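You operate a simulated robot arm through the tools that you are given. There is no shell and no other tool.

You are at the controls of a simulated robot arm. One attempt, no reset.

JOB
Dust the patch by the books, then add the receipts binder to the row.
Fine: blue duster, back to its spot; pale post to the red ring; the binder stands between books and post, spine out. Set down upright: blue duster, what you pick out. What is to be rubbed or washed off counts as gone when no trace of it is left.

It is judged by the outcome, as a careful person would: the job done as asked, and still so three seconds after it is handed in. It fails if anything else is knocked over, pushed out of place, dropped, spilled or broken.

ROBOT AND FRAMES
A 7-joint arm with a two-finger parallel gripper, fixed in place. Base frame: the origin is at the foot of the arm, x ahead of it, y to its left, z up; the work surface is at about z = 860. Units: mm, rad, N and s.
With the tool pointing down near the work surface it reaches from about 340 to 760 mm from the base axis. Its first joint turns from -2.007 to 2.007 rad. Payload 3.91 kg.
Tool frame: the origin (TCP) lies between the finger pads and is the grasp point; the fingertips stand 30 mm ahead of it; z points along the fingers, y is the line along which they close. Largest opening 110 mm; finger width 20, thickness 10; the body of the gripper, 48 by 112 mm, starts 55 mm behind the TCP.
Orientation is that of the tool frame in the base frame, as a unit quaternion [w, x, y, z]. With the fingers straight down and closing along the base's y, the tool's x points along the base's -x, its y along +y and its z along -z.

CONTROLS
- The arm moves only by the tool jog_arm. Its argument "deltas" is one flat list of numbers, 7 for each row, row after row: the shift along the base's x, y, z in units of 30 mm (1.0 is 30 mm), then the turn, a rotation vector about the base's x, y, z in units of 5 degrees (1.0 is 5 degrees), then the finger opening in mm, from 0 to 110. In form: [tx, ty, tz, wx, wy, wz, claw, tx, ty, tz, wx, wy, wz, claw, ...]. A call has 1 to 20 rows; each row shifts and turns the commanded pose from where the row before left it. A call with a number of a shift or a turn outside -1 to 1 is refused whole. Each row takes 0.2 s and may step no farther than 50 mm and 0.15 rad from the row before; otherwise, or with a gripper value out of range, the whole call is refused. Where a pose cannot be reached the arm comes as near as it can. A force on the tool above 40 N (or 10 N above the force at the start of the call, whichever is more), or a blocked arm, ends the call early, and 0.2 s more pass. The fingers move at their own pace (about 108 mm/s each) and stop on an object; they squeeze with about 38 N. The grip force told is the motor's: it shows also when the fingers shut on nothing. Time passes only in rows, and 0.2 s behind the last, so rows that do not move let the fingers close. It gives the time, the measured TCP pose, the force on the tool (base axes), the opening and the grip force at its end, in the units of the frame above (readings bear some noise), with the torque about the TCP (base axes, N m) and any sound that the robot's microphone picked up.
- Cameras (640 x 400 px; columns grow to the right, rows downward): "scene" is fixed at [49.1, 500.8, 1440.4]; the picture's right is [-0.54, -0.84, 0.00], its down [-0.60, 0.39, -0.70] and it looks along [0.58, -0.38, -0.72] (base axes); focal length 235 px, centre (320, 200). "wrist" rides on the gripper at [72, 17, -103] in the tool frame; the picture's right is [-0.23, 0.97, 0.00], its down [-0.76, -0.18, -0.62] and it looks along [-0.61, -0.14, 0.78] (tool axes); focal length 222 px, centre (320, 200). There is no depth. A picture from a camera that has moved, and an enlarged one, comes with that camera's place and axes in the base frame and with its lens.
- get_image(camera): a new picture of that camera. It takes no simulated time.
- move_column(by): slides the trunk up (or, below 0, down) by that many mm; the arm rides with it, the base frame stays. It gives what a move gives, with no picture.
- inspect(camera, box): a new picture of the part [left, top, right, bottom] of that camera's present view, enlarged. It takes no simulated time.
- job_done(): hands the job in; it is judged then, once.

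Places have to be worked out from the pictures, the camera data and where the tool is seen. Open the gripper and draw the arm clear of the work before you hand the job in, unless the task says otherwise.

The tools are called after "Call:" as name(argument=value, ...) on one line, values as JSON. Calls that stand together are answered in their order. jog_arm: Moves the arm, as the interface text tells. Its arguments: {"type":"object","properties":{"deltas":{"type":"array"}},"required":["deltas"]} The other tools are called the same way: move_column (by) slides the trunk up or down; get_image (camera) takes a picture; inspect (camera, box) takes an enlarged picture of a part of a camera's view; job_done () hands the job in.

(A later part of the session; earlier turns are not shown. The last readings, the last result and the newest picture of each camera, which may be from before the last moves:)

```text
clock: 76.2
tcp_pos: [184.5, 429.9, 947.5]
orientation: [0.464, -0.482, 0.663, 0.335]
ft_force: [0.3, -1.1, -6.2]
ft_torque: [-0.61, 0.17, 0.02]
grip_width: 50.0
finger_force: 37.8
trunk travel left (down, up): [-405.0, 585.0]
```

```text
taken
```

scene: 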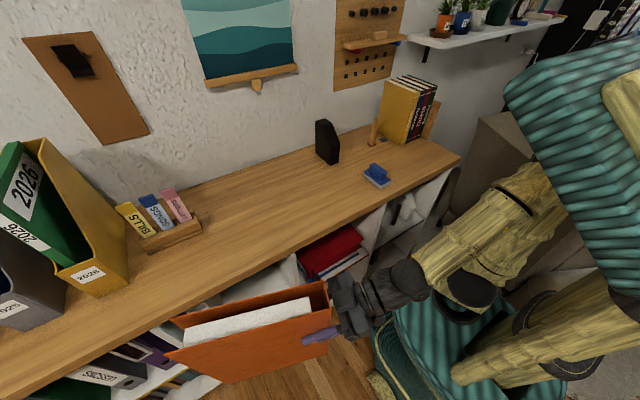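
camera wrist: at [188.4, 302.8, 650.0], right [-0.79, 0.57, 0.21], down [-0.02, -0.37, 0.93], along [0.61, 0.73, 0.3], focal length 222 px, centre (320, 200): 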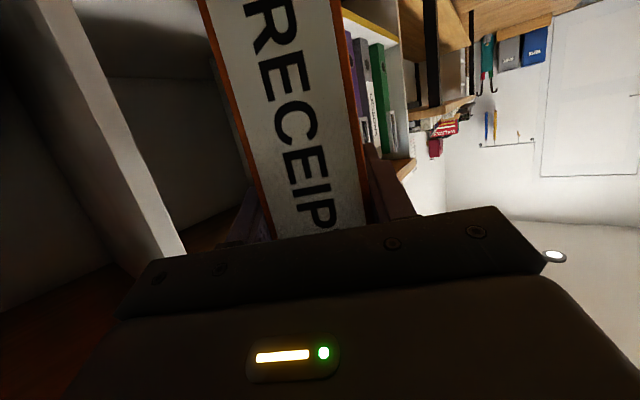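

Clear so far. I continue the raise by another 250 mm.

Call:
move_column(by=250)

Call:
get_image(camera="scene")

Call:
get_image(camera="wrist")

```text
clock: 78.8
tcp_pos: [186.0, 429.3, 1198.3]
orientation: [0.464, -0.482, 0.663, 0.336]
ft_force: [-0.2, 0.1, -7.4]
ft_torque: [-0.67, 0.2, 0.0]
grip_width: 49.8
finger_force: 38.1
trunk travel left (down, up): [-655.0, 335.0]
```

```text
taken
```

scene: 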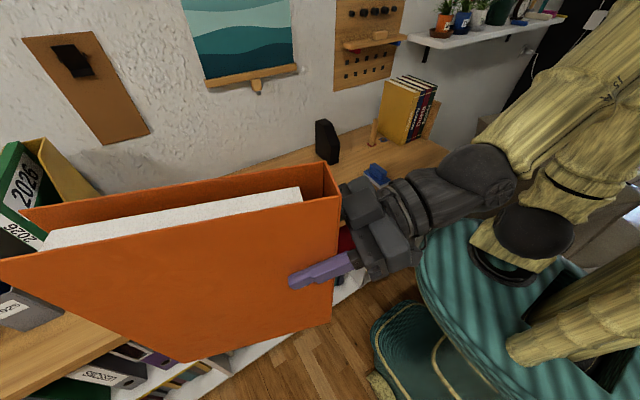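

```text
taken
camera wrist: at [131.7, 318.2, 1165.3], right [-0.9, 0.38, 0.21], down [0.07, -0.36, 0.93], along [0.43, 0.85, 0.3], focal length 222 px, centre (320, 200)
```

wrist: 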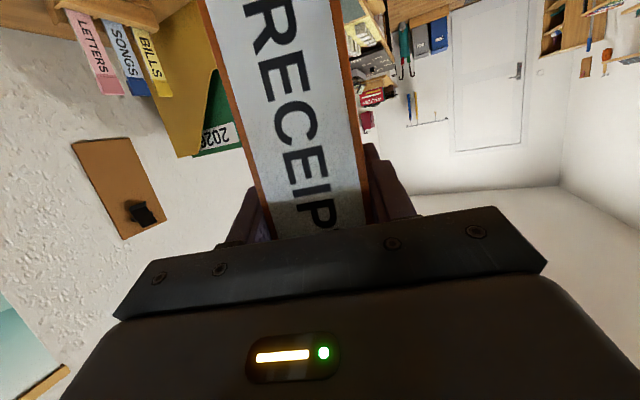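

The binder is held upright with its spine facing the gripper, and its bottom is at about z=1020. I raise another 80 mm to clear everything on the bench, then check tracking with a no-move row.

Call:
move_column(by=80)

Call:
jog_arm(deltas=[0, 0, 0, 0, 0, -0.2, 30, 0, 0, 0, 0, 0, 0, 30])

```text
clock: 80.0
tcp_pos: [186.2, 429.4, 1278.2]
orientation: [0.463, -0.483, 0.663, 0.336]
ft_force: [1.1, -0.2, -6.7]
ft_torque: [-0.59, 0.24, 0.02]
grip_width: 50.0
finger_force: 38.1
trunk travel left (down, up): [-735.0, 255.0]
```

```text
clock: 80.6
tcp_pos: [185.1, 429.1, 1278.5]
orientation: [0.467, -0.476, 0.668, 0.331]
ft_force: [0.1, 0.3, -7.6]
ft_torque: [-0.6, 0.2, -0.04]
grip_width: 50.0
finger_force: 38.1
trunk travel left (down, up): [-735.0, 255.0]
```

The commanded pose now matches the measured one. I swing the binder forward while yawing back, in moderate steps.

Call:
jog_arm(deltas=[0.6, -0.1, 0, 0, 0, -0.64, 30, 0.6, -0.1, 0, 0, 0, -0.64, 30, 0.6, -0.1, 0, 0, 0, -0.64, 30, 0.6, -0.1, 0, 0, 0, -0.64, 30, 0.6, -0.1, 0, 0, 0, -0.64, 30, 0.6, -0.1, 0, 0, 0, -0.64, 30, 0.6, -0.1, 0, 0, 0, -0.64, 30, 0.6, -0.2, 0, 0, 0, -0.64, 30, 0, 0, 0, 0, 0, 0, 30])

Call:
get_image(camera="scene")

```text
clock: 82.6
tcp_pos: [330.3, 402.6, 1279.0]
orientation: [0.528, -0.316, 0.757, 0.219]
ft_force: [0.6, 0.2, -6.6]
ft_torque: [-0.49, 0.46, 0.0]
grip_width: 49.8
finger_force: 38.0
trunk travel left (down, up): [-735.0, 255.0]
```

```text
taken
```

scene: 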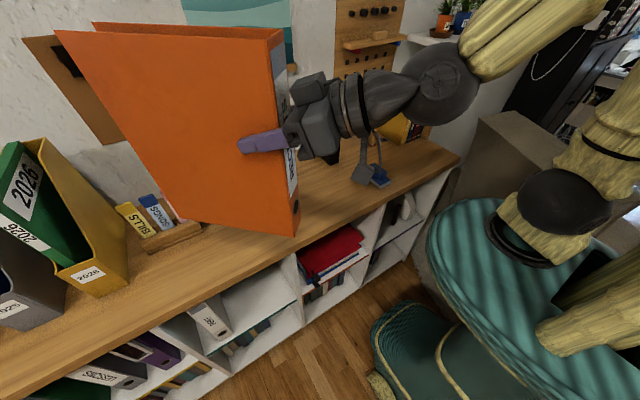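

Tracking is good. I continue swinging towards (430, 150) at 20° yaw.

Call:
jog_arm(deltas=[0.24, -0.6, 0, 0, 0, -0.36, 30, 0.24, -0.6, 0, 0, 0, -0.36, 30, 0.24, -0.6, 0, 0, 0, -0.36, 30, 0.24, -0.6, 0, 0, 0, -0.36, 30, 0.24, -0.6, 0, 0, 0, -0.36, 30, 0.24, -0.6, 0, 0, 0, -0.36, 30, 0.24, -0.6, 0, 0, 0, -0.36, 30, 0.24, -0.6, 0, 0, 0, -0.36, 30, 0.24, -0.6, 0, 0, 0, -0.36, 30, 0.24, -0.6, 0, 0, 0, -0.36, 30, 0.24, -0.6, 0, 0, 0, -0.36, 30, 0.24, -0.6, 0, 0, 0, -0.36, 30, 0.24, -0.6, 0, 0, 0, -0.36, 30, 0.24, -0.6, 0, 0, 0, -0.36, 30, 0, 0, 0, 0, 0, 0, 30])

Call:
get_image(camera="scene")

```text
clock: 85.8
tcp_pos: [432.0, 150.2, 1279.7]
orientation: [0.564, -0.144, 0.807, 0.098]
ft_force: [0.6, 1.1, -7.4]
ft_torque: [-0.16, 0.62, 0.0]
grip_width: 49.8
finger_force: 38.1
trunk travel left (down, up): [-735.0, 255.0]
```

```text
taken
```

scene: 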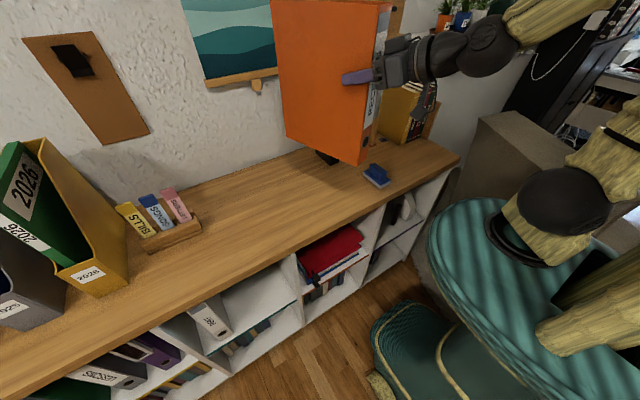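

Next I swing to (480, -242) with zero yaw, staying above everything.

Call:
jog_arm(deltas=[0.08, -0.65, 0, 0, 0, -0.24, 30, 0.08, -0.65, 0, 0, 0, -0.24, 30, 0.08, -0.65, 0, 0, 0, -0.24, 30, 0.08, -0.65, 0, 0, 0, -0.24, 30, 0.08, -0.65, 0, 0, 0, -0.24, 30, 0.08, -0.65, 0, 0, 0, -0.24, 30, 0.08, -0.65, 0, 0, 0, -0.24, 30, 0.08, -0.65, 0, 0, 0, -0.24, 30, 0.08, -0.65, 0, 0, 0, -0.24, 30, 0.08, -0.65, 0, 0, 0, -0.24, 30, 0.08, -0.65, 0, 0, 0, -0.24, 30, 0.08, -0.65, 0, 0, 0, -0.24, 30, 0.08, -0.65, 0, 0, 0, -0.24, 30, 0.08, -0.65, 0, 0, 0, -0.24, 30, 0.08, -0.65, 0, 0, 0, -0.24, 30, 0.08, -0.65, 0, 0, 0, -0.24, 30, 0, 0, 0, 0, 0, 0, 30])

Call:
get_image(camera="scene")

Call:
get_image(camera="wrist")

```text
clock: 89.4
tcp_pos: [507.8, -58.5, 1290.2]
orientation: [0.571, -0.005, 0.821, 0.0]
ft_force: [0.2, -0.2, -7.2]
ft_torque: [-0.02, 0.64, 0.0]
grip_width: 50.0
finger_force: 38.0
out of reach, approached as far as the arm can: row 4, 5, 6, 7, 8, 9, 10, 11, 12, 13, 14, 15, 16
trunk travel left (down, up): [-735.0, 255.0]
```

```text
taken
```

scene: 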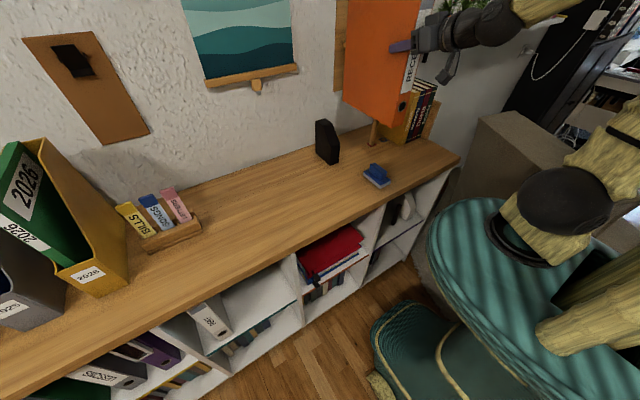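

```text
taken
camera wrist: at [386.3, -43.9, 1256.9], right [0.07, 0.98, 0.21], down [-0.32, -0.18, 0.93], along [0.95, -0.13, 0.3], focal length 222 px, centre (320, 200)
```

wrist: 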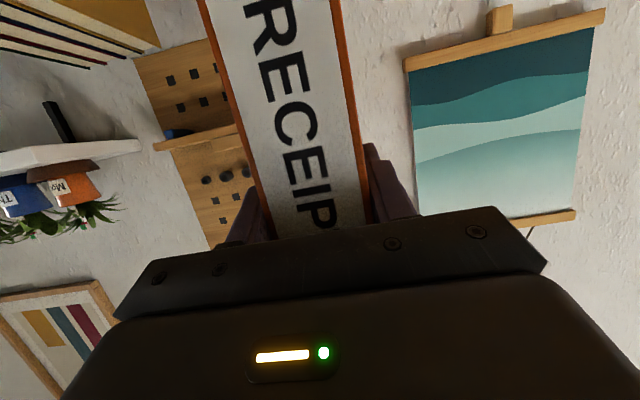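

The arm can't hold that radius and pushed outward to (508, -58). The slot at y≈-242 has a larger radius, so it should be fine. Before going there I check how far the peg-board ledge sticks out from the wall.

Call:
inspect(camera="scene", box=[320, 0, 440, 100])

Call:
inspect(camera="wrist", box=[100, 20, 300, 220])

```text
4.00 times, centred on (380, 50) of scene
camera zoom: at [49.1, 500.8, 1440.4], right [-0.54, -0.84, 0.0], down [-0.6, 0.39, -0.7], along [0.58, -0.38, -0.72], focal length 938 px, centre (80, 800)
```

zoom: 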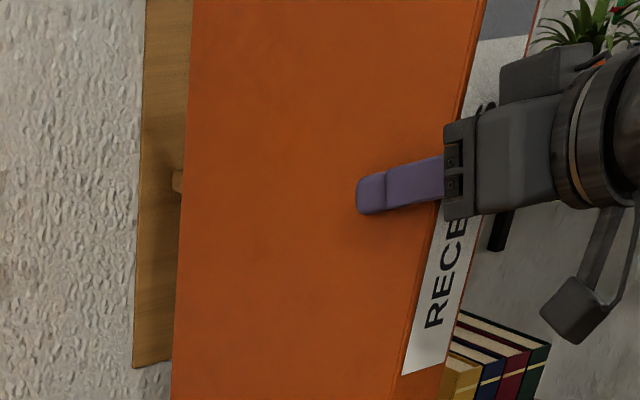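

```text
2.00 times, centred on (200, 120) of wrist
camera zoom: at [386.3, -43.9, 1256.9], right [0.07, 0.98, 0.21], down [-0.32, -0.18, 0.93], along [0.95, -0.13, 0.3], focal length 444 px, centre (560, 360)
```

zoom: 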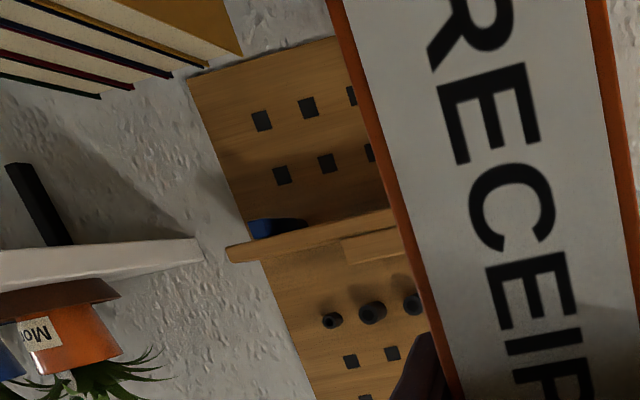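

The ledge looks at most 50 mm deep (front at x≈790), and the binder's rear will stay below x≈750. I continue in -y towards the slot.

Call:
jog_arm(deltas=[0.05, -0.5, 0, 0, 0, 0, 30, 0.05, -0.6, 0, 0, 0, 0, 30, 0.05, -0.6, 0, 0, 0, 0, 30, 0.05, -0.6, 0, 0, 0, 0, 30, 0.05, -0.6, 0, 0, 0, 0, 30, 0.05, -0.6, 0, 0, 0, 0, 30, 0.05, -0.6, 0, 0, 0, 0, 30, 0.05, -0.6, 0, 0, 0, 0, 30, 0, -0.6, 0, 0, 0, 0, 30, 0, -0.6, 0, 0, 0, 0, 30, 0, 0, 0, 0, 0, 0, 30])

Call:
get_image(camera="scene")

Call:
get_image(camera="wrist")

```text
clock: 91.8
tcp_pos: [560.3, -117.6, 1357.4]
orientation: [0.57, -0.005, 0.821, 0.0]
ft_force: [-0.1, 1.0, -6.9]
ft_torque: [0.0, 0.64, -0.02]
grip_width: 50.4
finger_force: 37.9
out of reach, approached as far as the arm can: row 1, 2, 3, 4, 5, 6, 7, 8, 9, 10
trunk travel left (down, up): [-735.0, 255.0]
```

```text
taken
```

scene: 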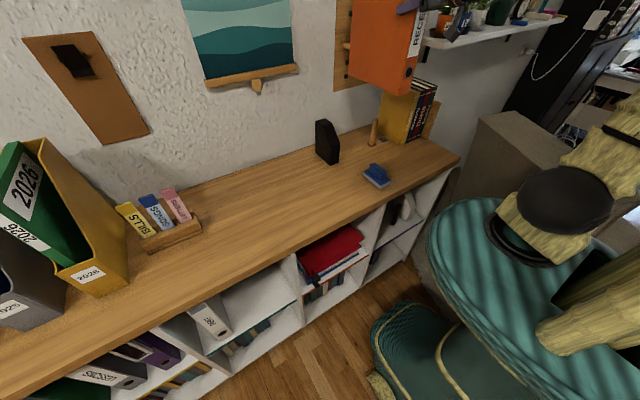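

```text
taken
camera wrist: at [437.8, -101.1, 1324.7], right [0.07, 0.98, 0.21], down [-0.32, -0.17, 0.93], along [0.95, -0.13, 0.29], focal length 222 px, centre (320, 200)
```

wrist: 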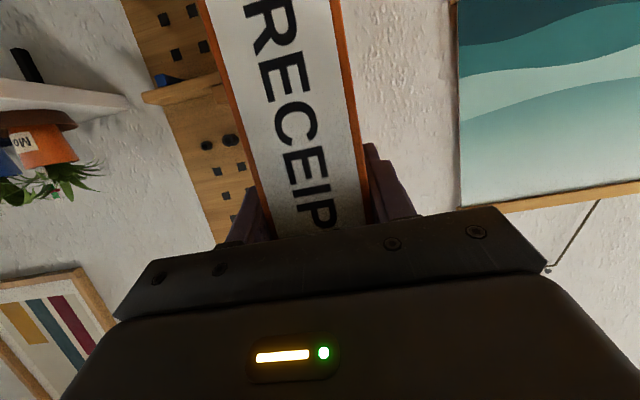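

The solver is sliding along a joint limit on this side, and the wrist can't point left of radial in this branch. A better plan is to set the binder down on the free bench area on the left (y≈300) and regrip it from the top with the tool pointing down, then carry it into the slot that way. First I back away from the wall and go left.

Call:
jog_arm(deltas=[-0.5, 0.2, 0, 0, 0, 0, 30, -0.5, 0.4, 0, 0, 0, 0, 30, -0.3, 0.6, -0.1, 0, 0, 0, 30, 0, 0.7, -0.2, 0, 0, 0, 30, 0, 0.7, -0.2, 0, 0, 0, 30, 0, 0.7, -0.2, 0, 0, 0, 30, 0, 0.7, -0.2, 0, 0, 0, 30, 0, 0.7, -0.2, 0, 0, 0, 30, 0, 0.7, -0.2, 0, 0, 0, 30, 0, 0.7, -0.2, 0, 0, 0, 30, 0, 0, 0, 0, 0, 0, 30])

Call:
get_image(camera="scene")

```text
clock: 94.2
tcp_pos: [521.3, 65.9, 1311.5]
orientation: [0.572, -0.006, 0.82, 0.003]
ft_force: [-0.2, -0.3, -6.9]
ft_torque: [-0.03, 0.64, 0.0]
grip_width: 50.0
finger_force: 38.3
trunk travel left (down, up): [-735.0, 255.0]
```

```text
taken
```

scene: 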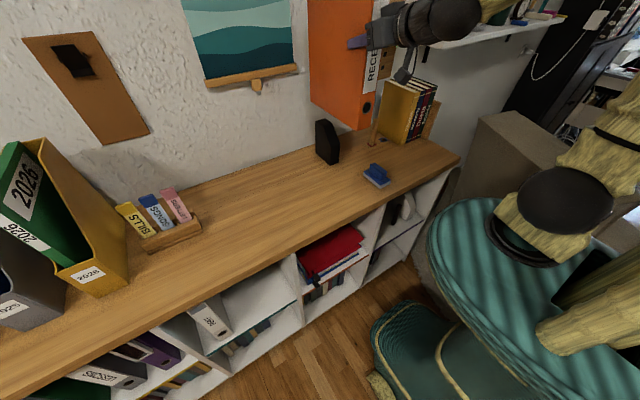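

It recovered and is tracking again. I continue to about (500, 290).

Call:
jog_arm(deltas=[-0.06, 0.68, -0.05, 0, 0, 0, 30, -0.06, 0.68, -0.05, 0, 0, 0, 30, -0.06, 0.68, -0.05, 0, 0, 0, 30, -0.06, 0.68, -0.05, 0, 0, 0, 30, -0.06, 0.68, -0.05, 0, 0, 0, 30, -0.06, 0.68, -0.05, 0, 0, 0, 30, -0.06, 0.68, -0.05, 0, 0, 0, 30, -0.06, 0.68, -0.05, 0, 0, 0, 30, -0.06, 0.68, -0.05, 0, 0, 0, 30, -0.06, 0.68, -0.05, 0, 0, 0, 30, -0.06, 0.68, -0.05, 0, 0, 0, 30, 0, 0, 0, 0, 0, 0, 30])

Call:
get_image(camera="scene")

```text
clock: 96.8
tcp_pos: [501.4, 291.5, 1296.9]
orientation: [0.572, -0.007, 0.82, 0.003]
ft_force: [-0.4, -0.1, -6.6]
ft_torque: [-0.04, 0.65, 0.03]
grip_width: 49.8
finger_force: 37.7
trunk travel left (down, up): [-735.0, 255.0]
```

```text
taken
```

scene: 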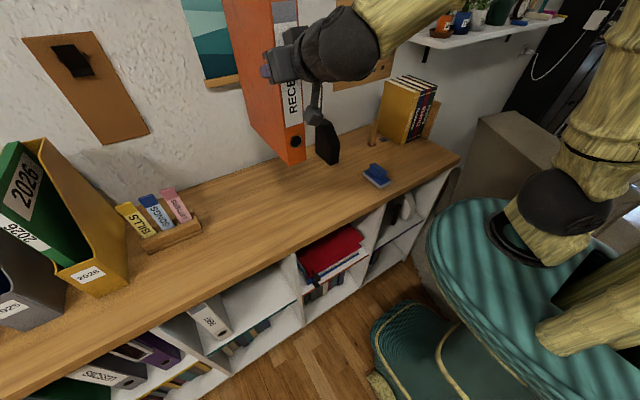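

The area below is free. I straighten the small yaw error and lower the trunk 240 mm to bring the binder just above the bench.

Call:
jog_arm(deltas=[0, 0, 0, 0.03, -0.04, -0.17, 30, 0, 0, 0, 0, 0, 0, 30])

Call:
move_column(by=-240)

Call:
get_image(camera="scene")

Call:
get_image(camera="wrist")

```text
clock: 97.4
tcp_pos: [501.9, 292.6, 1295.9]
orientation: [0.574, 0.001, 0.819, -0.001]
ft_force: [0.7, -0.6, -8.3]
ft_torque: [-0.04, 0.65, -0.01]
grip_width: 50.1
finger_force: 37.7
trunk travel left (down, up): [-735.0, 255.0]
```

```text
clock: 99.9
tcp_pos: [499.5, 292.1, 1060.0]
orientation: [0.578, 0.001, 0.816, 0.001]
ft_force: [4.1, 3.4, 33.0]
ft_torque: [-0.34, -0.18, 0.33]
grip_width: 50.0
finger_force: 38.4
trunk travel left (down, up): [-495.0, 495.0]
```

```text
taken
```

scene: 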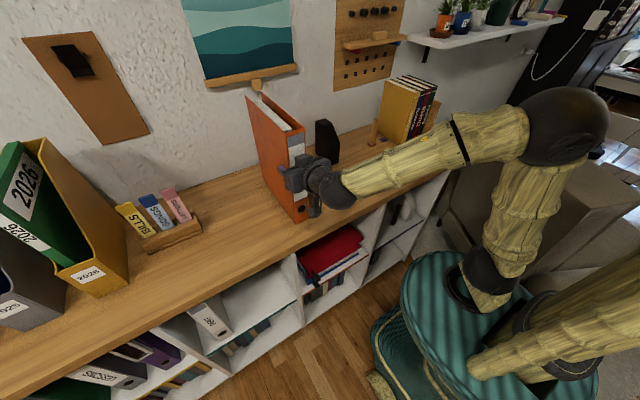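

```text
taken
camera wrist: at [378.0, 307.8, 1026.5], right [0.07, 0.97, 0.22], down [-0.33, -0.18, 0.93], along [0.94, -0.14, 0.31], focal length 222 px, centre (320, 200)
```

wrist: 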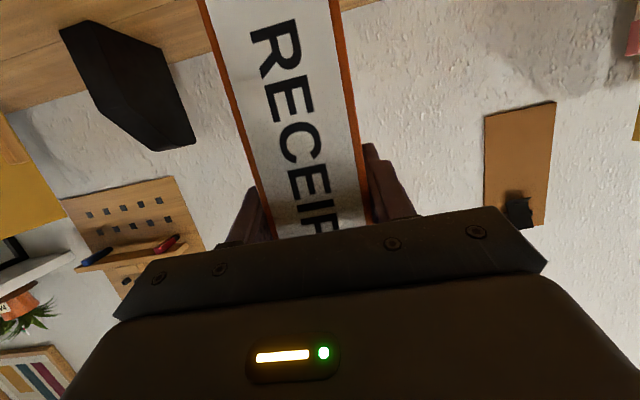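

The binder's already on the bench and being pressed at 33 N. It slid slightly in the fingers. I ease the tool up until the load is near zero.

Call:
jog_arm(deltas=[0, 0, 0.07, 0, 0, 0, 30, 0, 0, 0, 0, 0, 0, 30])

```text
clock: 100.5
tcp_pos: [498.6, 290.6, 1060.3]
orientation: [0.576, 0.0, 0.818, 0.001]
ft_force: [2.9, 1.6, 25.7]
ft_torque: [-0.11, -0.54, 0.56]
grip_width: 49.6
finger_force: 37.8
trunk travel left (down, up): [-495.0, 495.0]
```

Call:
jog_arm(deltas=[0, 0, 0.08, 0, 0, 0, 30, 0, 0, 0.05, 0, 0, 0, 30, 0, 0, 0, 0, 0, 0, 30])

Call:
inspect(camera="scene", box=[220, 60, 400, 240])

```text
clock: 101.3
tcp_pos: [500.1, 292.9, 1060.4]
orientation: [0.572, 0.0, 0.82, 0.0]
ft_force: [-2.4, 0.7, 0.7]
ft_torque: [0.32, -0.4, 0.17]
grip_width: 49.8
finger_force: 38.2
trunk travel left (down, up): [-495.0, 495.0]
```

```text
2.22 times, centred on (310, 150) of scene
camera zoom: at [49.1, 500.8, 1440.4], right [-0.54, -0.84, 0.0], down [-0.6, 0.39, -0.7], along [0.58, -0.38, -0.72], focal length 521 px, centre (342, 311)
```

zoom: 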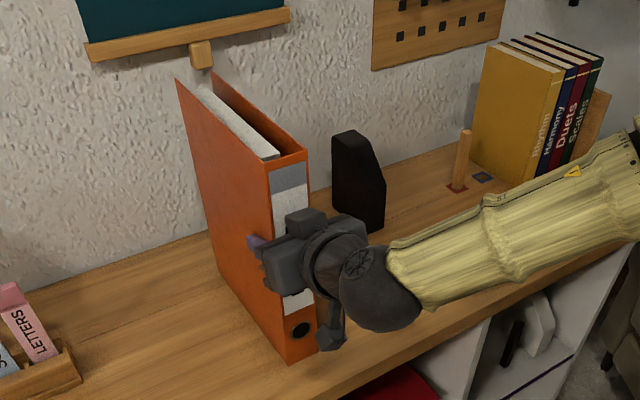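

The load is near zero and the binder stands upright. I open the fingers and withdraw straight back along -x.

Call:
jog_arm(deltas=[0, 0, 0, 0, 0, 0, 56, 0, 0, 0, 0, 0, 0, 75, 0, 0, 0, 0, 0, 0, 75, -0.3, 0, 0, 0, 0, 0, 75, -0.6, 0, 0, 0, 0, 0, 75, -0.6, 0, 0, 0, 0, 0, 75, -0.6, 0, 0, 0, 0, 0, 75, -0.6, 0, 0, 0, 0, 0, 75, 0, 0, 0, 0, 0, 0, 75])

Call:
get_image(camera="wrist")

Call:
get_image(camera="scene")

```text
clock: 103.3
tcp_pos: [419.3, 292.2, 1062.2]
orientation: [0.575, -0.001, 0.818, 0.001]
ft_force: [0.5, -0.6, 0.4]
ft_torque: [0.02, 0.01, 0.01]
grip_width: 74.8
finger_force: 0.0
trunk travel left (down, up): [-495.0, 495.0]
```

```text
taken
camera wrist: at [297.1, 307.6, 1027.8], right [0.08, 0.97, 0.21], down [-0.33, -0.18, 0.93], along [0.94, -0.14, 0.3], focal length 222 px, centre (320, 200)
```

wrist: 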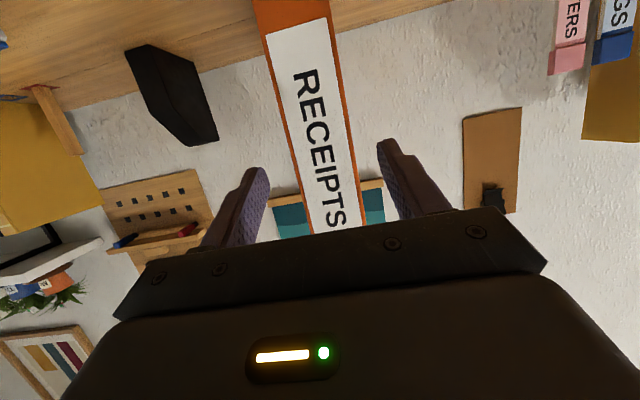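

```text
taken
```

scene: 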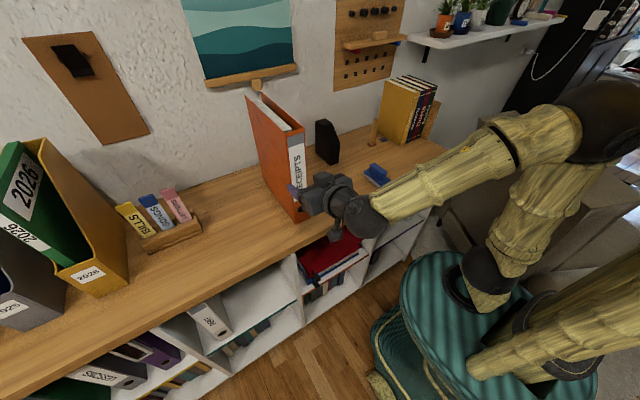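

The binder stands upright on the bench, with its spine at x≈473, rear at ≈727, top at z≈1166 and centre y≈290. I raise the trunk back up and return the tool to pointing down for a top grip.

Call:
jog_arm(deltas=[-0.4, 0, 0, 0, 0, 0, 75, 0, 0, 0, 0, 0, 0, 75])

Call:
move_column(by=280)

Call:
jog_arm(deltas=[0, 0, 0, 0, 1, 0, 75, 0, 0, 0, 0, 1, 0, 75, 0, 0, 0, 0, 1, 0, 75, 0, 0, 0, 0, 1, 0, 75, 0, 0, 0, 0, 1, 0, 75, 0, 0, 0, 0, 1, 0, 75, 0, 0, 0, 0, 1, 0, 75, 0, 0, 0, 0, 1, 0, 75, 0, 0, 0, 0, 1, 0, 75, 0, 0, 0, 0, 1, 0, 75, 0, 0, 0, 0, 1, 0, 75, 0, 0, 0, 0, 1, 0, 75, 0, 0, 0, 0, 1, 0, 75, 0, 0, 0, 0, 1, 0, 75, 0, 0, 0, 0, 0, 0, 75])

Call:
get_image(camera="scene")

Call:
get_image(camera="wrist")

```text
clock: 103.9
tcp_pos: [407.2, 292.2, 1061.0]
orientation: [0.575, 0.0, 0.818, -0.001]
ft_force: [-0.7, 0.5, 0.0]
ft_torque: [0.01, -0.01, 0.01]
grip_width: 75.2
finger_force: 0.0
trunk travel left (down, up): [-495.0, 495.0]
```

```text
clock: 106.7
tcp_pos: [407.6, 290.1, 1342.0]
orientation: [0.574, 0.0, 0.819, 0.0]
ft_force: [-0.2, 0.1, 0.4]
ft_torque: [-0.02, -0.01, 0.05]
grip_width: 74.9
finger_force: 0.1
trunk travel left (down, up): [-775.0, 215.0]
```

```text
clock: 109.9
tcp_pos: [406.5, 290.7, 1340.8]
orientation: [0.0, 0.0, 1.0, 0.001]
ft_force: [0.2, 0.7, -0.1]
ft_torque: [-0.01, 0.0, -0.02]
grip_width: 74.9
finger_force: 0.0
trunk travel left (down, up): [-775.0, 215.0]
```

```text
taken
```

scene: 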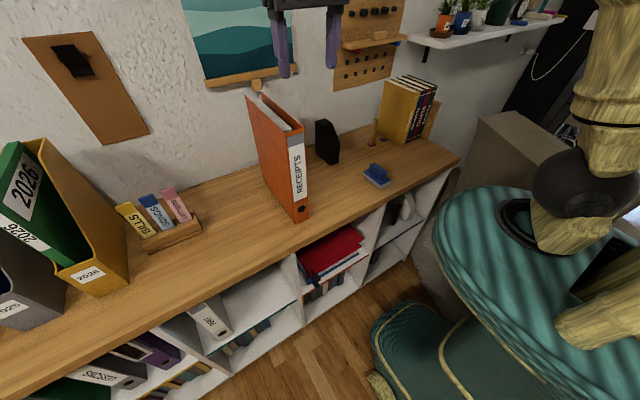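

```text
taken
camera wrist: at [334.2, 306.6, 1443.9], right [0.23, 0.97, 0.0], down [0.76, -0.18, 0.62], along [0.61, -0.14, -0.78], focal length 222 px, centre (320, 200)
```

wrist: 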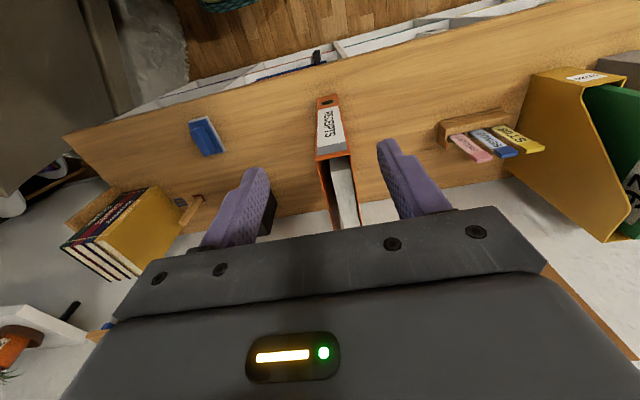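

Tool pointing down, and the binder is centred at y≈290. I move over its centre of mass at x≈605.

Call:
jog_arm(deltas=[0.94, 0, -0.4, 0, 0, 0, 80, 0.94, 0, -0.4, 0, 0, 0, 80, 0.94, 0, -0.4, 0, 0, 0, 80, 0.94, 0, -0.4, 0, 0, 0, 80, 0.94, 0, -0.4, 0, 0, 0, 80, 0.94, 0, -0.4, 0, 0, 0, 80, 0.94, 0, -0.4, 0, 0, 0, 80, 0, 0, 0, 0, 0, 0, 80])

Call:
get_image(camera="wrist")

Call:
inspect(camera="scene", box=[220, 30, 400, 240])

```text
clock: 111.7
tcp_pos: [603.9, 292.5, 1256.3]
orientation: [0.0, 0.0, 1.0, 0.0]
ft_force: [-0.1, -0.1, -1.1]
ft_torque: [0.01, -0.01, 0.02]
grip_width: 80.4
finger_force: 0.1
trunk travel left (down, up): [-775.0, 215.0]
```

```text
taken
camera wrist: at [532.0, 309.3, 1359.8], right [0.23, 0.97, 0.0], down [0.76, -0.18, 0.62], along [0.61, -0.14, -0.78], focal length 222 px, centre (320, 200)
```

wrist: 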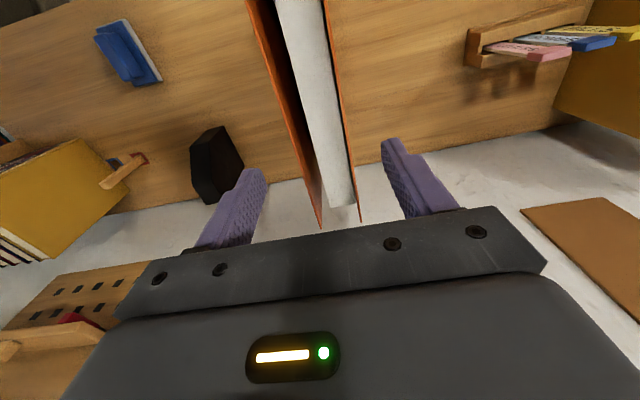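

```text
1.90 times, centred on (310, 135) of scene
camera zoom: at [49.1, 500.8, 1440.4], right [-0.54, -0.84, 0.0], down [-0.6, 0.39, -0.7], along [0.58, -0.38, -0.72], focal length 447 px, centre (339, 324)
```

zoom: 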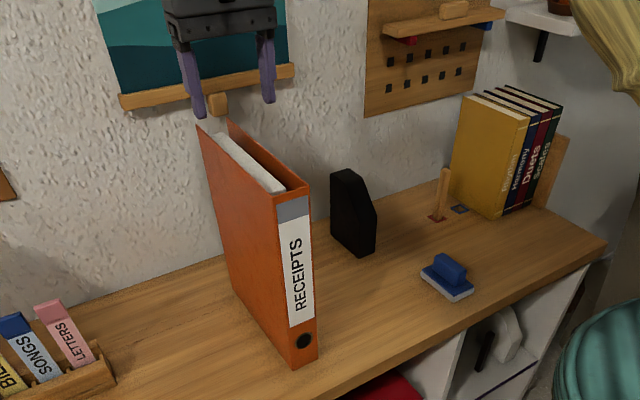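

The binder's midline at this x is y≈290, and the fingers straddle it. I descend to z≈1140 and close.

Call:
jog_arm(deltas=[0, -0.05, -0.95, 0, 0, 0, 80, 0, 0, -0.95, 0, 0, 0, 80, 0, 0, -0.95, 0, 0, 0, 80, 0, 0, -0.95, 0, 0, 0, 80, 0, 0, 0, 0, 0, 0, 80])

Call:
get_image(camera="wrist")

Call:
inspect(camera="scene", box=[220, 30, 400, 240])

```text
clock: 112.9
tcp_pos: [603.4, 290.5, 1142.4]
orientation: [0.001, 0.0, 1.0, 0.001]
ft_force: [0.2, -0.2, 0.4]
ft_torque: [0.04, 0.02, 0.0]
grip_width: 80.3
finger_force: 0.0
trunk travel left (down, up): [-775.0, 215.0]
```

```text
taken
camera wrist: at [532.0, 306.3, 1245.6], right [0.23, 0.97, 0.0], down [0.76, -0.18, 0.62], along [0.61, -0.14, -0.78], focal length 222 px, centre (320, 200)
```

wrist: 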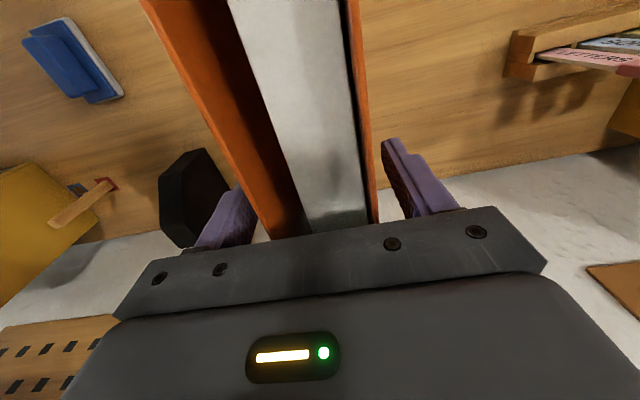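

```text
1.90 times, centred on (310, 135) of scene
camera zoom: at [49.1, 500.8, 1440.4], right [-0.54, -0.84, 0.0], down [-0.6, 0.39, -0.7], along [0.58, -0.38, -0.72], focal length 447 px, centre (339, 324)
```

zoom: 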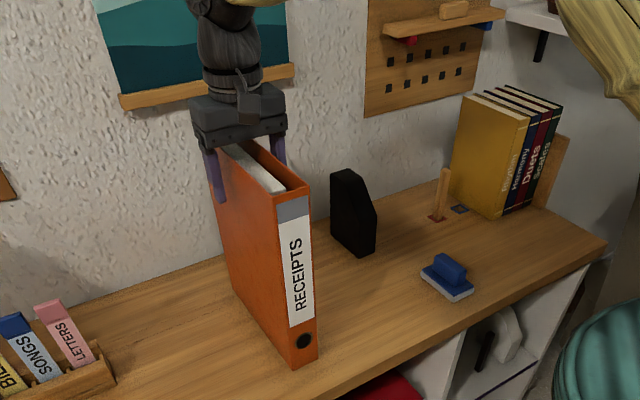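

The position is good. I close on the binder's sides.

Call:
jog_arm(deltas=[0, 0, 0, 0, 0, 0, 60, 0, 0, 0, 0, 0, 0, 35, 0, 0, 0, 0, 0, 0, 35, 0, 0, 0, 0, 0, 0, 35, 0, 0, 0, 0, 0, 0, 35])

Call:
jog_arm(deltas=[0, 0, 0.2, 0, 0, 0, 35, 0, 0, 0.3, 0, 0, 0, 35, 0, 0, 0.3, 0, 0, 0, 35, 0, 0, 0, 0, 0, 0, 35])

Call:
inspect(camera="scene", box=[220, 30, 400, 240])

Call:
get_image(camera="wrist")

```text
clock: 114.1
tcp_pos: [603.6, 290.3, 1142.8]
orientation: [0.0, -0.002, 1.0, 0.0]
ft_force: [0.3, 2.8, 0.3]
ft_torque: [0.58, -0.36, 0.18]
grip_width: 49.7
finger_force: 38.0
trunk travel left (down, up): [-775.0, 215.0]
```

```text
clock: 115.1
tcp_pos: [605.2, 290.0, 1166.2]
orientation: [0.0, 0.0, 1.0, -0.001]
ft_force: [0.1, -0.1, -6.6]
ft_torque: [0.0, -0.06, -0.02]
grip_width: 50.0
finger_force: 38.1
trunk travel left (down, up): [-775.0, 215.0]
```

```text
1.90 times, centred on (310, 135) of scene
camera zoom: at [49.1, 500.8, 1440.4], right [-0.54, -0.84, 0.0], down [-0.6, 0.39, -0.7], along [0.58, -0.38, -0.72], focal length 447 px, centre (339, 324)
```

zoom: 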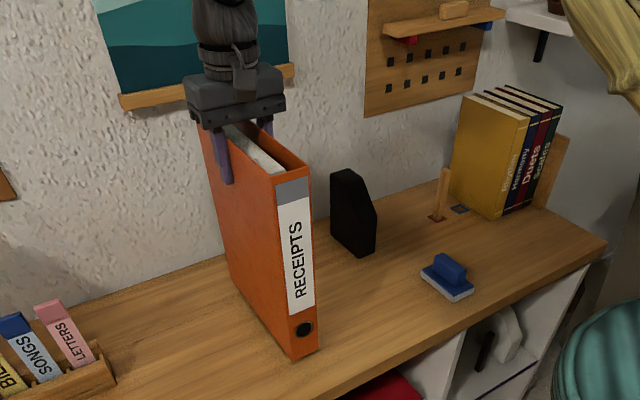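

```text
taken
camera wrist: at [533.4, 306.2, 1268.7], right [0.23, 0.97, 0.0], down [0.76, -0.18, 0.62], along [0.61, -0.14, -0.78], focal length 222 px, centre (320, 200)
```

wrist: 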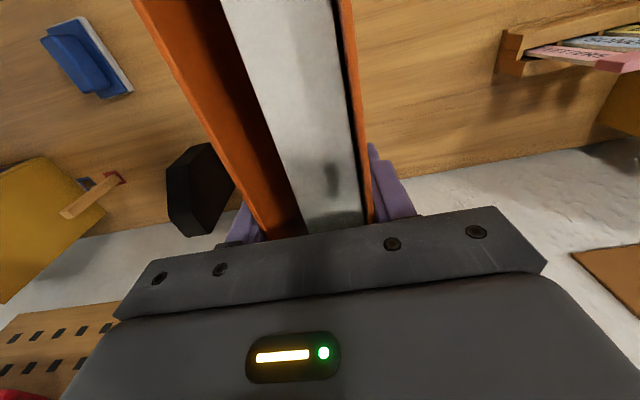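

The binder is perfectly balanced now, with 6.6 N and near-zero torque. I raise the trunk so it clears the duster, black holder and post, then carry it across.

Call:
move_column(by=165)

Call:
jog_arm(deltas=[-0.15, -0.6, 0, 0, 0, 0, 35, -0.15, -0.7, 0, 0, 0, 0, 35, -0.15, -0.7, 0, 0, 0, 0, 35, -0.15, -0.7, 0, 0, 0, 0, 35, -0.15, -0.7, 0, 0, 0, 0, 35, -0.15, -0.7, 0, 0, 0, 0, 35, -0.15, -0.7, 0, 0, 0, 0, 35, -0.15, -0.7, 0, 0, 0, 0, 35, -0.15, -0.7, 0, 0, 0, 0, 35, -0.15, -0.7, 0, 0, 0, 0, 35, -0.15, -0.7, 0, 0, 0, 0, 35, -0.15, -0.7, 0, 0, 0, 0, 35, 0, -0.7, 0, 0, 0, 0, 35, 0, 0, 0, 0, 0, 0, 35])

Call:
get_image(camera="scene")

```text
clock: 117.0
tcp_pos: [606.2, 288.4, 1329.5]
orientation: [-0.001, 0.0, 1.0, 0.0]
ft_force: [0.6, 0.5, -6.4]
ft_torque: [0.01, -0.07, 0.0]
grip_width: 49.9
finger_force: 37.9
trunk travel left (down, up): [-940.0, 50.0]
```

```text
clock: 120.0
tcp_pos: [550.3, 21.1, 1331.7]
orientation: [0.0, 0.0, 1.0, 0.0]
ft_force: [-0.1, 0.1, -6.9]
ft_torque: [0.0, -0.08, 0.01]
grip_width: 50.0
finger_force: 38.1
trunk travel left (down, up): [-940.0, 50.0]
```

```text
taken
```

scene: 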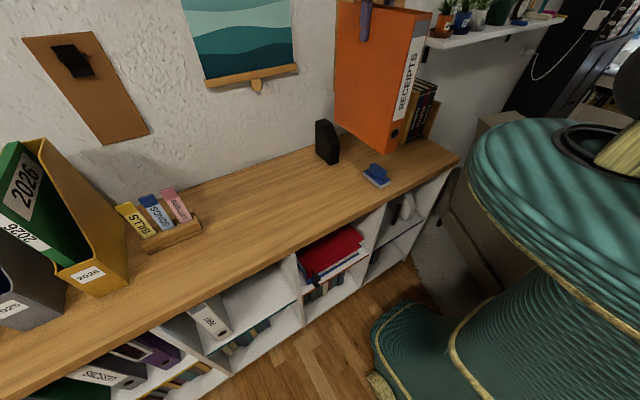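

All clear. I continue to y≈-242.

Call:
jog_arm(deltas=[0, -0.7, 0, 0, 0, 0, 35, 0, -0.7, 0, 0, 0, 0, 35, 0, -0.7, 0, 0, 0, 0, 35, 0, -0.7, 0, 0, 0, 0, 35, 0, -0.7, 0, 0, 0, 0, 35, 0, -0.7, 0, 0, 0, 0, 35, 0, -0.7, 0, 0, 0, 0, 35, 0, -0.7, 0, 0, 0, 0, 35, 0, -0.7, 0, 0, 0, 0, 35, 0, -0.7, 0, 0, 0, 0, 35, 0, -0.7, 0, 0, 0, 0, 35, 0, -0.7, 0, 0, 0, 0, 35, 0, -0.38, 0, 0, 0, 0, 35, 0, 0, 0, 0, 0, 0, 35])

Call:
get_image(camera="scene")

Call:
get_image(camera="wrist")

```text
clock: 123.0
tcp_pos: [551.8, -244.4, 1332.8]
orientation: [0.001, 0.0, 1.0, 0.001]
ft_force: [0.0, 0.0, -6.2]
ft_torque: [0.01, -0.08, 0.0]
grip_width: 50.2
finger_force: 37.7
trunk travel left (down, up): [-940.0, 50.0]
```

```text
taken
```

scene: 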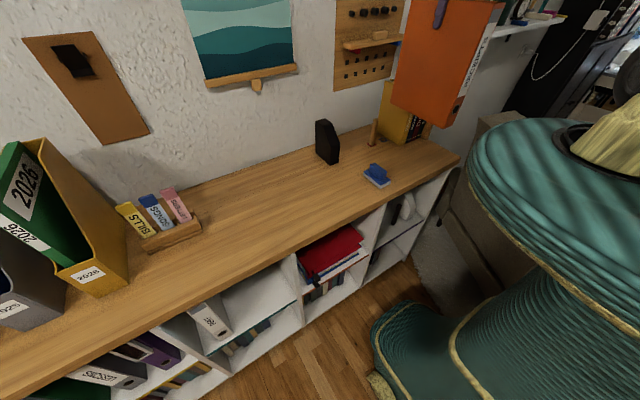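

```text
taken
camera wrist: at [478.9, -228.5, 1435.2], right [0.23, 0.97, 0.0], down [0.76, -0.18, 0.62], along [0.61, -0.14, -0.78], focal length 222 px, centre (320, 200)
```

wrist: 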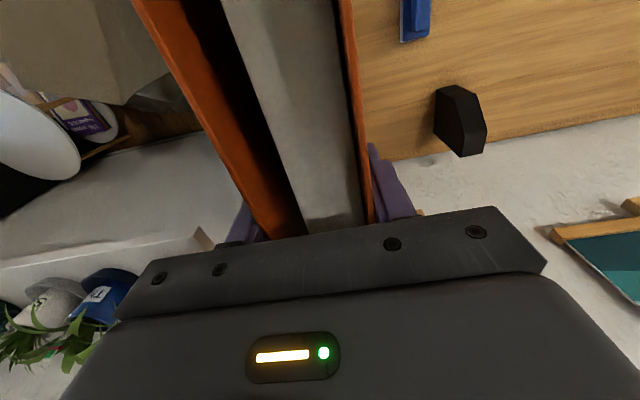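

Positioned above the gap. I nudge +1.5 mm in y and lower the trunk partway, checking the clearances.

Call:
jog_arm(deltas=[0, 0.05, 0, 0, 0, 0, 35, 0, 0, 0, 0, 0, 0, 35])

Call:
move_column(by=-60)

Call:
inspect(camera="scene", box=[330, 0, 500, 180])

```text
clock: 123.6
tcp_pos: [551.5, -242.8, 1331.6]
orientation: [0.0, 0.001, 1.0, 0.0]
ft_force: [-0.1, -0.4, -7.3]
ft_torque: [0.03, -0.06, 0.0]
grip_width: 49.7
finger_force: 37.7
trunk travel left (down, up): [-940.0, 50.0]
```

```text
clock: 124.6
tcp_pos: [550.1, -241.8, 1272.6]
orientation: [0.0, 0.0, 1.0, 0.0]
ft_force: [0.2, 0.1, -7.1]
ft_torque: [0.0, -0.07, -0.03]
grip_width: 49.9
finger_force: 37.8
trunk travel left (down, up): [-880.0, 110.0]
```

```text
2.22 times, centred on (415, 90) of scene
camera zoom: at [49.1, 500.8, 1440.4], right [-0.54, -0.84, 0.0], down [-0.6, 0.39, -0.7], along [0.58, -0.38, -0.72], focal length 521 px, centre (109, 444)
```

zoom: 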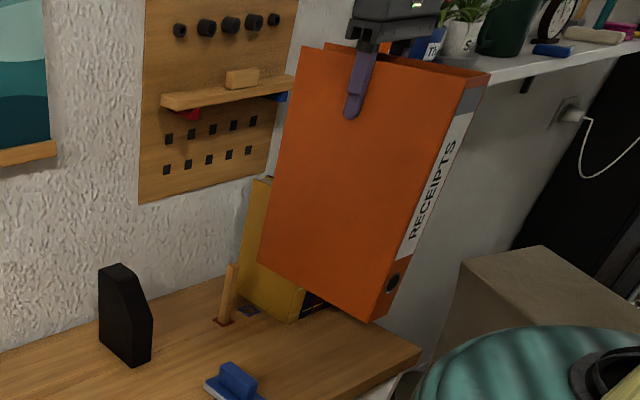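

Clearances look right. I lower 95 mm more into the gap.

Call:
move_column(by=-95)

Call:
inspect(camera="scene", box=[330, 0, 500, 180])

Call:
get_image(camera="wrist")

```text
clock: 125.9
tcp_pos: [550.9, -242.3, 1178.1]
orientation: [-0.001, 0.001, 1.0, 0.0]
ft_force: [-0.1, -0.1, -6.7]
ft_torque: [0.01, -0.02, 0.02]
grip_width: 49.7
finger_force: 37.9
trunk travel left (down, up): [-785.0, 205.0]
```

```text
2.22 times, centred on (415, 90) of scene
camera zoom: at [49.1, 500.8, 1440.4], right [-0.54, -0.84, 0.0], down [-0.6, 0.39, -0.7], along [0.58, -0.38, -0.72], focal length 521 px, centre (109, 444)
```

zoom: 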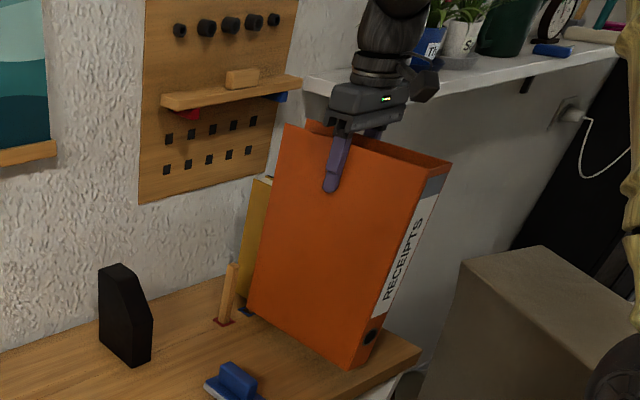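

```text
taken
camera wrist: at [478.9, -226.5, 1279.9], right [0.23, 0.97, 0.0], down [0.76, -0.18, 0.62], along [0.61, -0.14, -0.78], focal length 222 px, centre (320, 200)
```

wrist: 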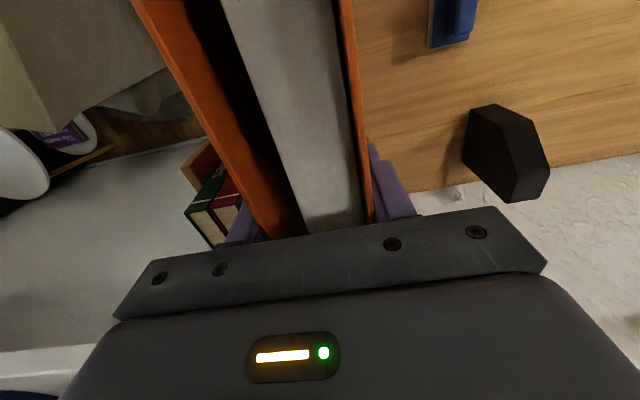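

The binder's bottom is about 35 mm above the bench. I lower it to about 13 mm clearance, then slide in along +x between the books and the post in small steps.

Call:
jog_arm(deltas=[0, 0, -0.37, 0, 0, 0, 35, 0, 0, -0.37, 0, 0, 0, 35, 0.5, 0, 0, 0, 0, 0, 35, 0.5, 0, 0, 0, 0, 0, 35, 0.5, 0, 0, 0, 0, 0, 35, 0.5, 0, 0, 0, 0, 0, 35, 0, 0, 0, 0, 0, 0, 35])

Call:
inspect(camera="scene", box=[330, 0, 500, 180])

Call:
get_image(camera="wrist")

```text
clock: 127.5
tcp_pos: [610.7, -244.2, 1153.9]
orientation: [-0.001, 0.0, 1.0, 0.0]
ft_force: [0.2, 0.0, -6.3]
ft_torque: [0.0, -0.04, 0.02]
grip_width: 49.9
finger_force: 38.5
trunk travel left (down, up): [-785.0, 205.0]
```

```text
2.22 times, centred on (415, 90) of scene
camera zoom: at [49.1, 500.8, 1440.4], right [-0.54, -0.84, 0.0], down [-0.6, 0.39, -0.7], along [0.58, -0.38, -0.72], focal length 521 px, centre (109, 444)
```

zoom: 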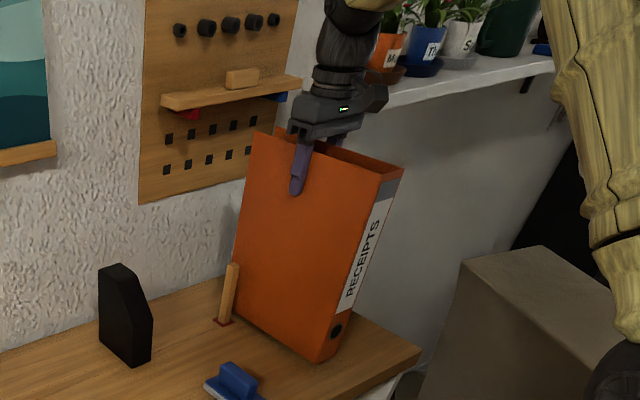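

```text
taken
camera wrist: at [538.9, -227.0, 1256.7], right [0.23, 0.97, 0.0], down [0.76, -0.18, 0.62], along [0.61, -0.14, -0.78], focal length 222 px, centre (320, 200)
```

wrist: 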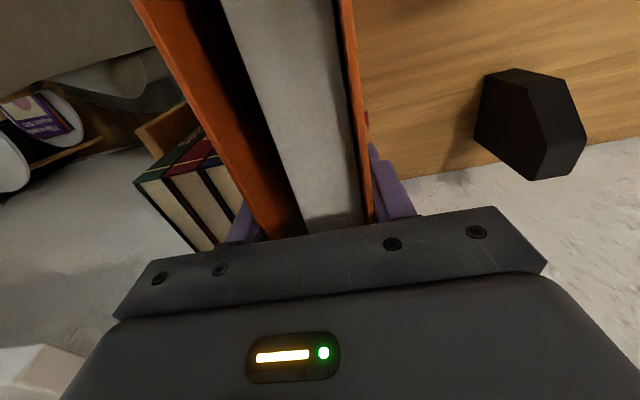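

No contact so far, and the post is clear beside the binder. I slide in the remaining 60 mm.

Call:
jog_arm(deltas=[0.5, 0.03, 0, 0, 0, 0, 35, 0.5, 0, 0, 0, 0, 0, 35, 0.5, 0, 0, 0, 0, 0, 35, 0.4, 0, 0, 0, 0, 0, 35, 0, 0, 0, 0, 0, 0, 35])

Call:
inspect(camera="scene", box=[330, 0, 500, 180])

Call:
get_image(camera="wrist")

```text
clock: 128.7
tcp_pos: [667.9, -241.0, 1155.3]
orientation: [-0.001, 0.0, 1.0, 0.0]
ft_force: [0.3, -1.0, -5.8]
ft_torque: [-0.01, -0.03, 0.0]
grip_width: 50.0
finger_force: 38.1
trunk travel left (down, up): [-785.0, 205.0]
```

```text
2.22 times, centred on (415, 90) of scene
camera zoom: at [49.1, 500.8, 1440.4], right [-0.54, -0.84, 0.0], down [-0.6, 0.39, -0.7], along [0.58, -0.38, -0.72], focal length 521 px, centre (109, 444)
```

zoom: 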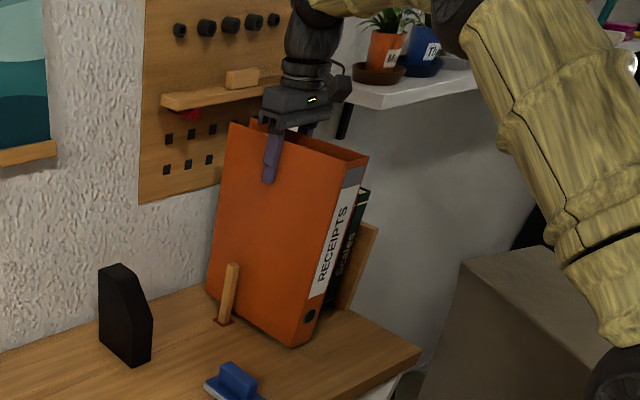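

```text
taken
camera wrist: at [596.2, -225.3, 1257.7], right [0.23, 0.97, 0.0], down [0.76, -0.18, 0.62], along [0.61, -0.14, -0.78], focal length 222 px, centre (320, 200)
```

wrist: 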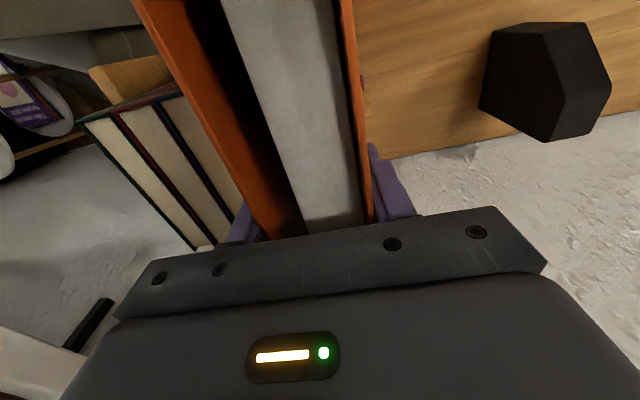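

The binder is between the books and the post. I lower it onto the bench gently.

Call:
jog_arm(deltas=[0, 0, -0.3, 0, 0, 0, 35, 0, 0, -0.08, 0, 0, 0, 35, 0, 0, 0, 0, 0, 0, 35])

```text
clock: 129.5
tcp_pos: [666.7, -241.2, 1143.8]
orientation: [0.001, 0.001, 1.0, 0.001]
ft_force: [-0.7, 0.6, -7.0]
ft_torque: [-0.01, -0.07, -0.03]
grip_width: 50.2
finger_force: 37.7
trunk travel left (down, up): [-785.0, 205.0]
```

Call:
jog_arm(deltas=[0, 0, -0.05, 0, 0, 0, 35, 0, 0, -0.04, 0, 0, 0, 35, 0, 0, 0, 0, 0, 0, 35])

```text
clock: 130.3
tcp_pos: [668.7, -241.2, 1142.6]
orientation: [0.001, 0.0, 1.0, 0.0]
ft_force: [2.2, 0.3, 5.8]
ft_torque: [0.24, 1.01, -0.01]
grip_width: 50.0
finger_force: 38.3
trunk travel left (down, up): [-785.0, 205.0]
```

Contact is at 5.8 N, so the binder is resting on the bench. I open the fingers (the tips are above the book tops) and lift straight up.

Call:
jog_arm(deltas=[0, 0, 0, 0, 0, 0, 58, 0, 0, 0, 0, 0, 0, 75, 0, 0, 0, 0, 0, 0, 75, 0, 0, 0.5, 0, 0, 0, 75, 0, 0, 0.9, 0, 0, 0, 75, 0, 0, 0.9, 0, 0, 0, 75, 0, 0, 0.9, 0, 0, 0, 75, 0, 0, 0, 0, 0, 0, 75])

Call:
inspect(camera="scene", box=[330, 0, 500, 180])

Call:
get_image(camera="wrist")

```text
clock: 132.1
tcp_pos: [666.3, -243.0, 1237.2]
orientation: [0.001, 0.0, 1.0, 0.0]
ft_force: [0.7, 0.2, 0.4]
ft_torque: [-0.03, 0.0, 0.0]
grip_width: 74.8
finger_force: 0.2
trunk travel left (down, up): [-785.0, 205.0]
```

```text
2.22 times, centred on (415, 90) of scene
camera zoom: at [49.1, 500.8, 1440.4], right [-0.54, -0.84, 0.0], down [-0.6, 0.39, -0.7], along [0.58, -0.38, -0.72], focal length 521 px, centre (109, 444)
```

zoom: 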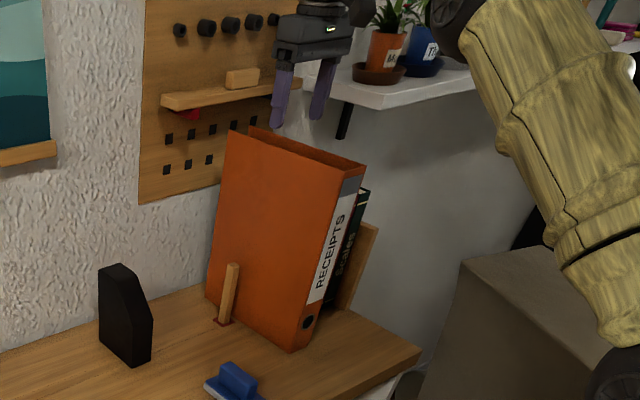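

```text
taken
camera wrist: at [593.5, -226.1, 1339.7], right [0.23, 0.97, 0.0], down [0.76, -0.18, 0.62], along [0.61, -0.14, -0.78], focal length 222 px, centre (320, 200)
```

wrist: 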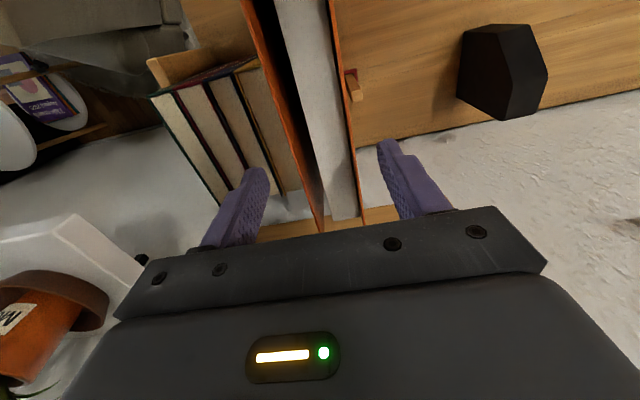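

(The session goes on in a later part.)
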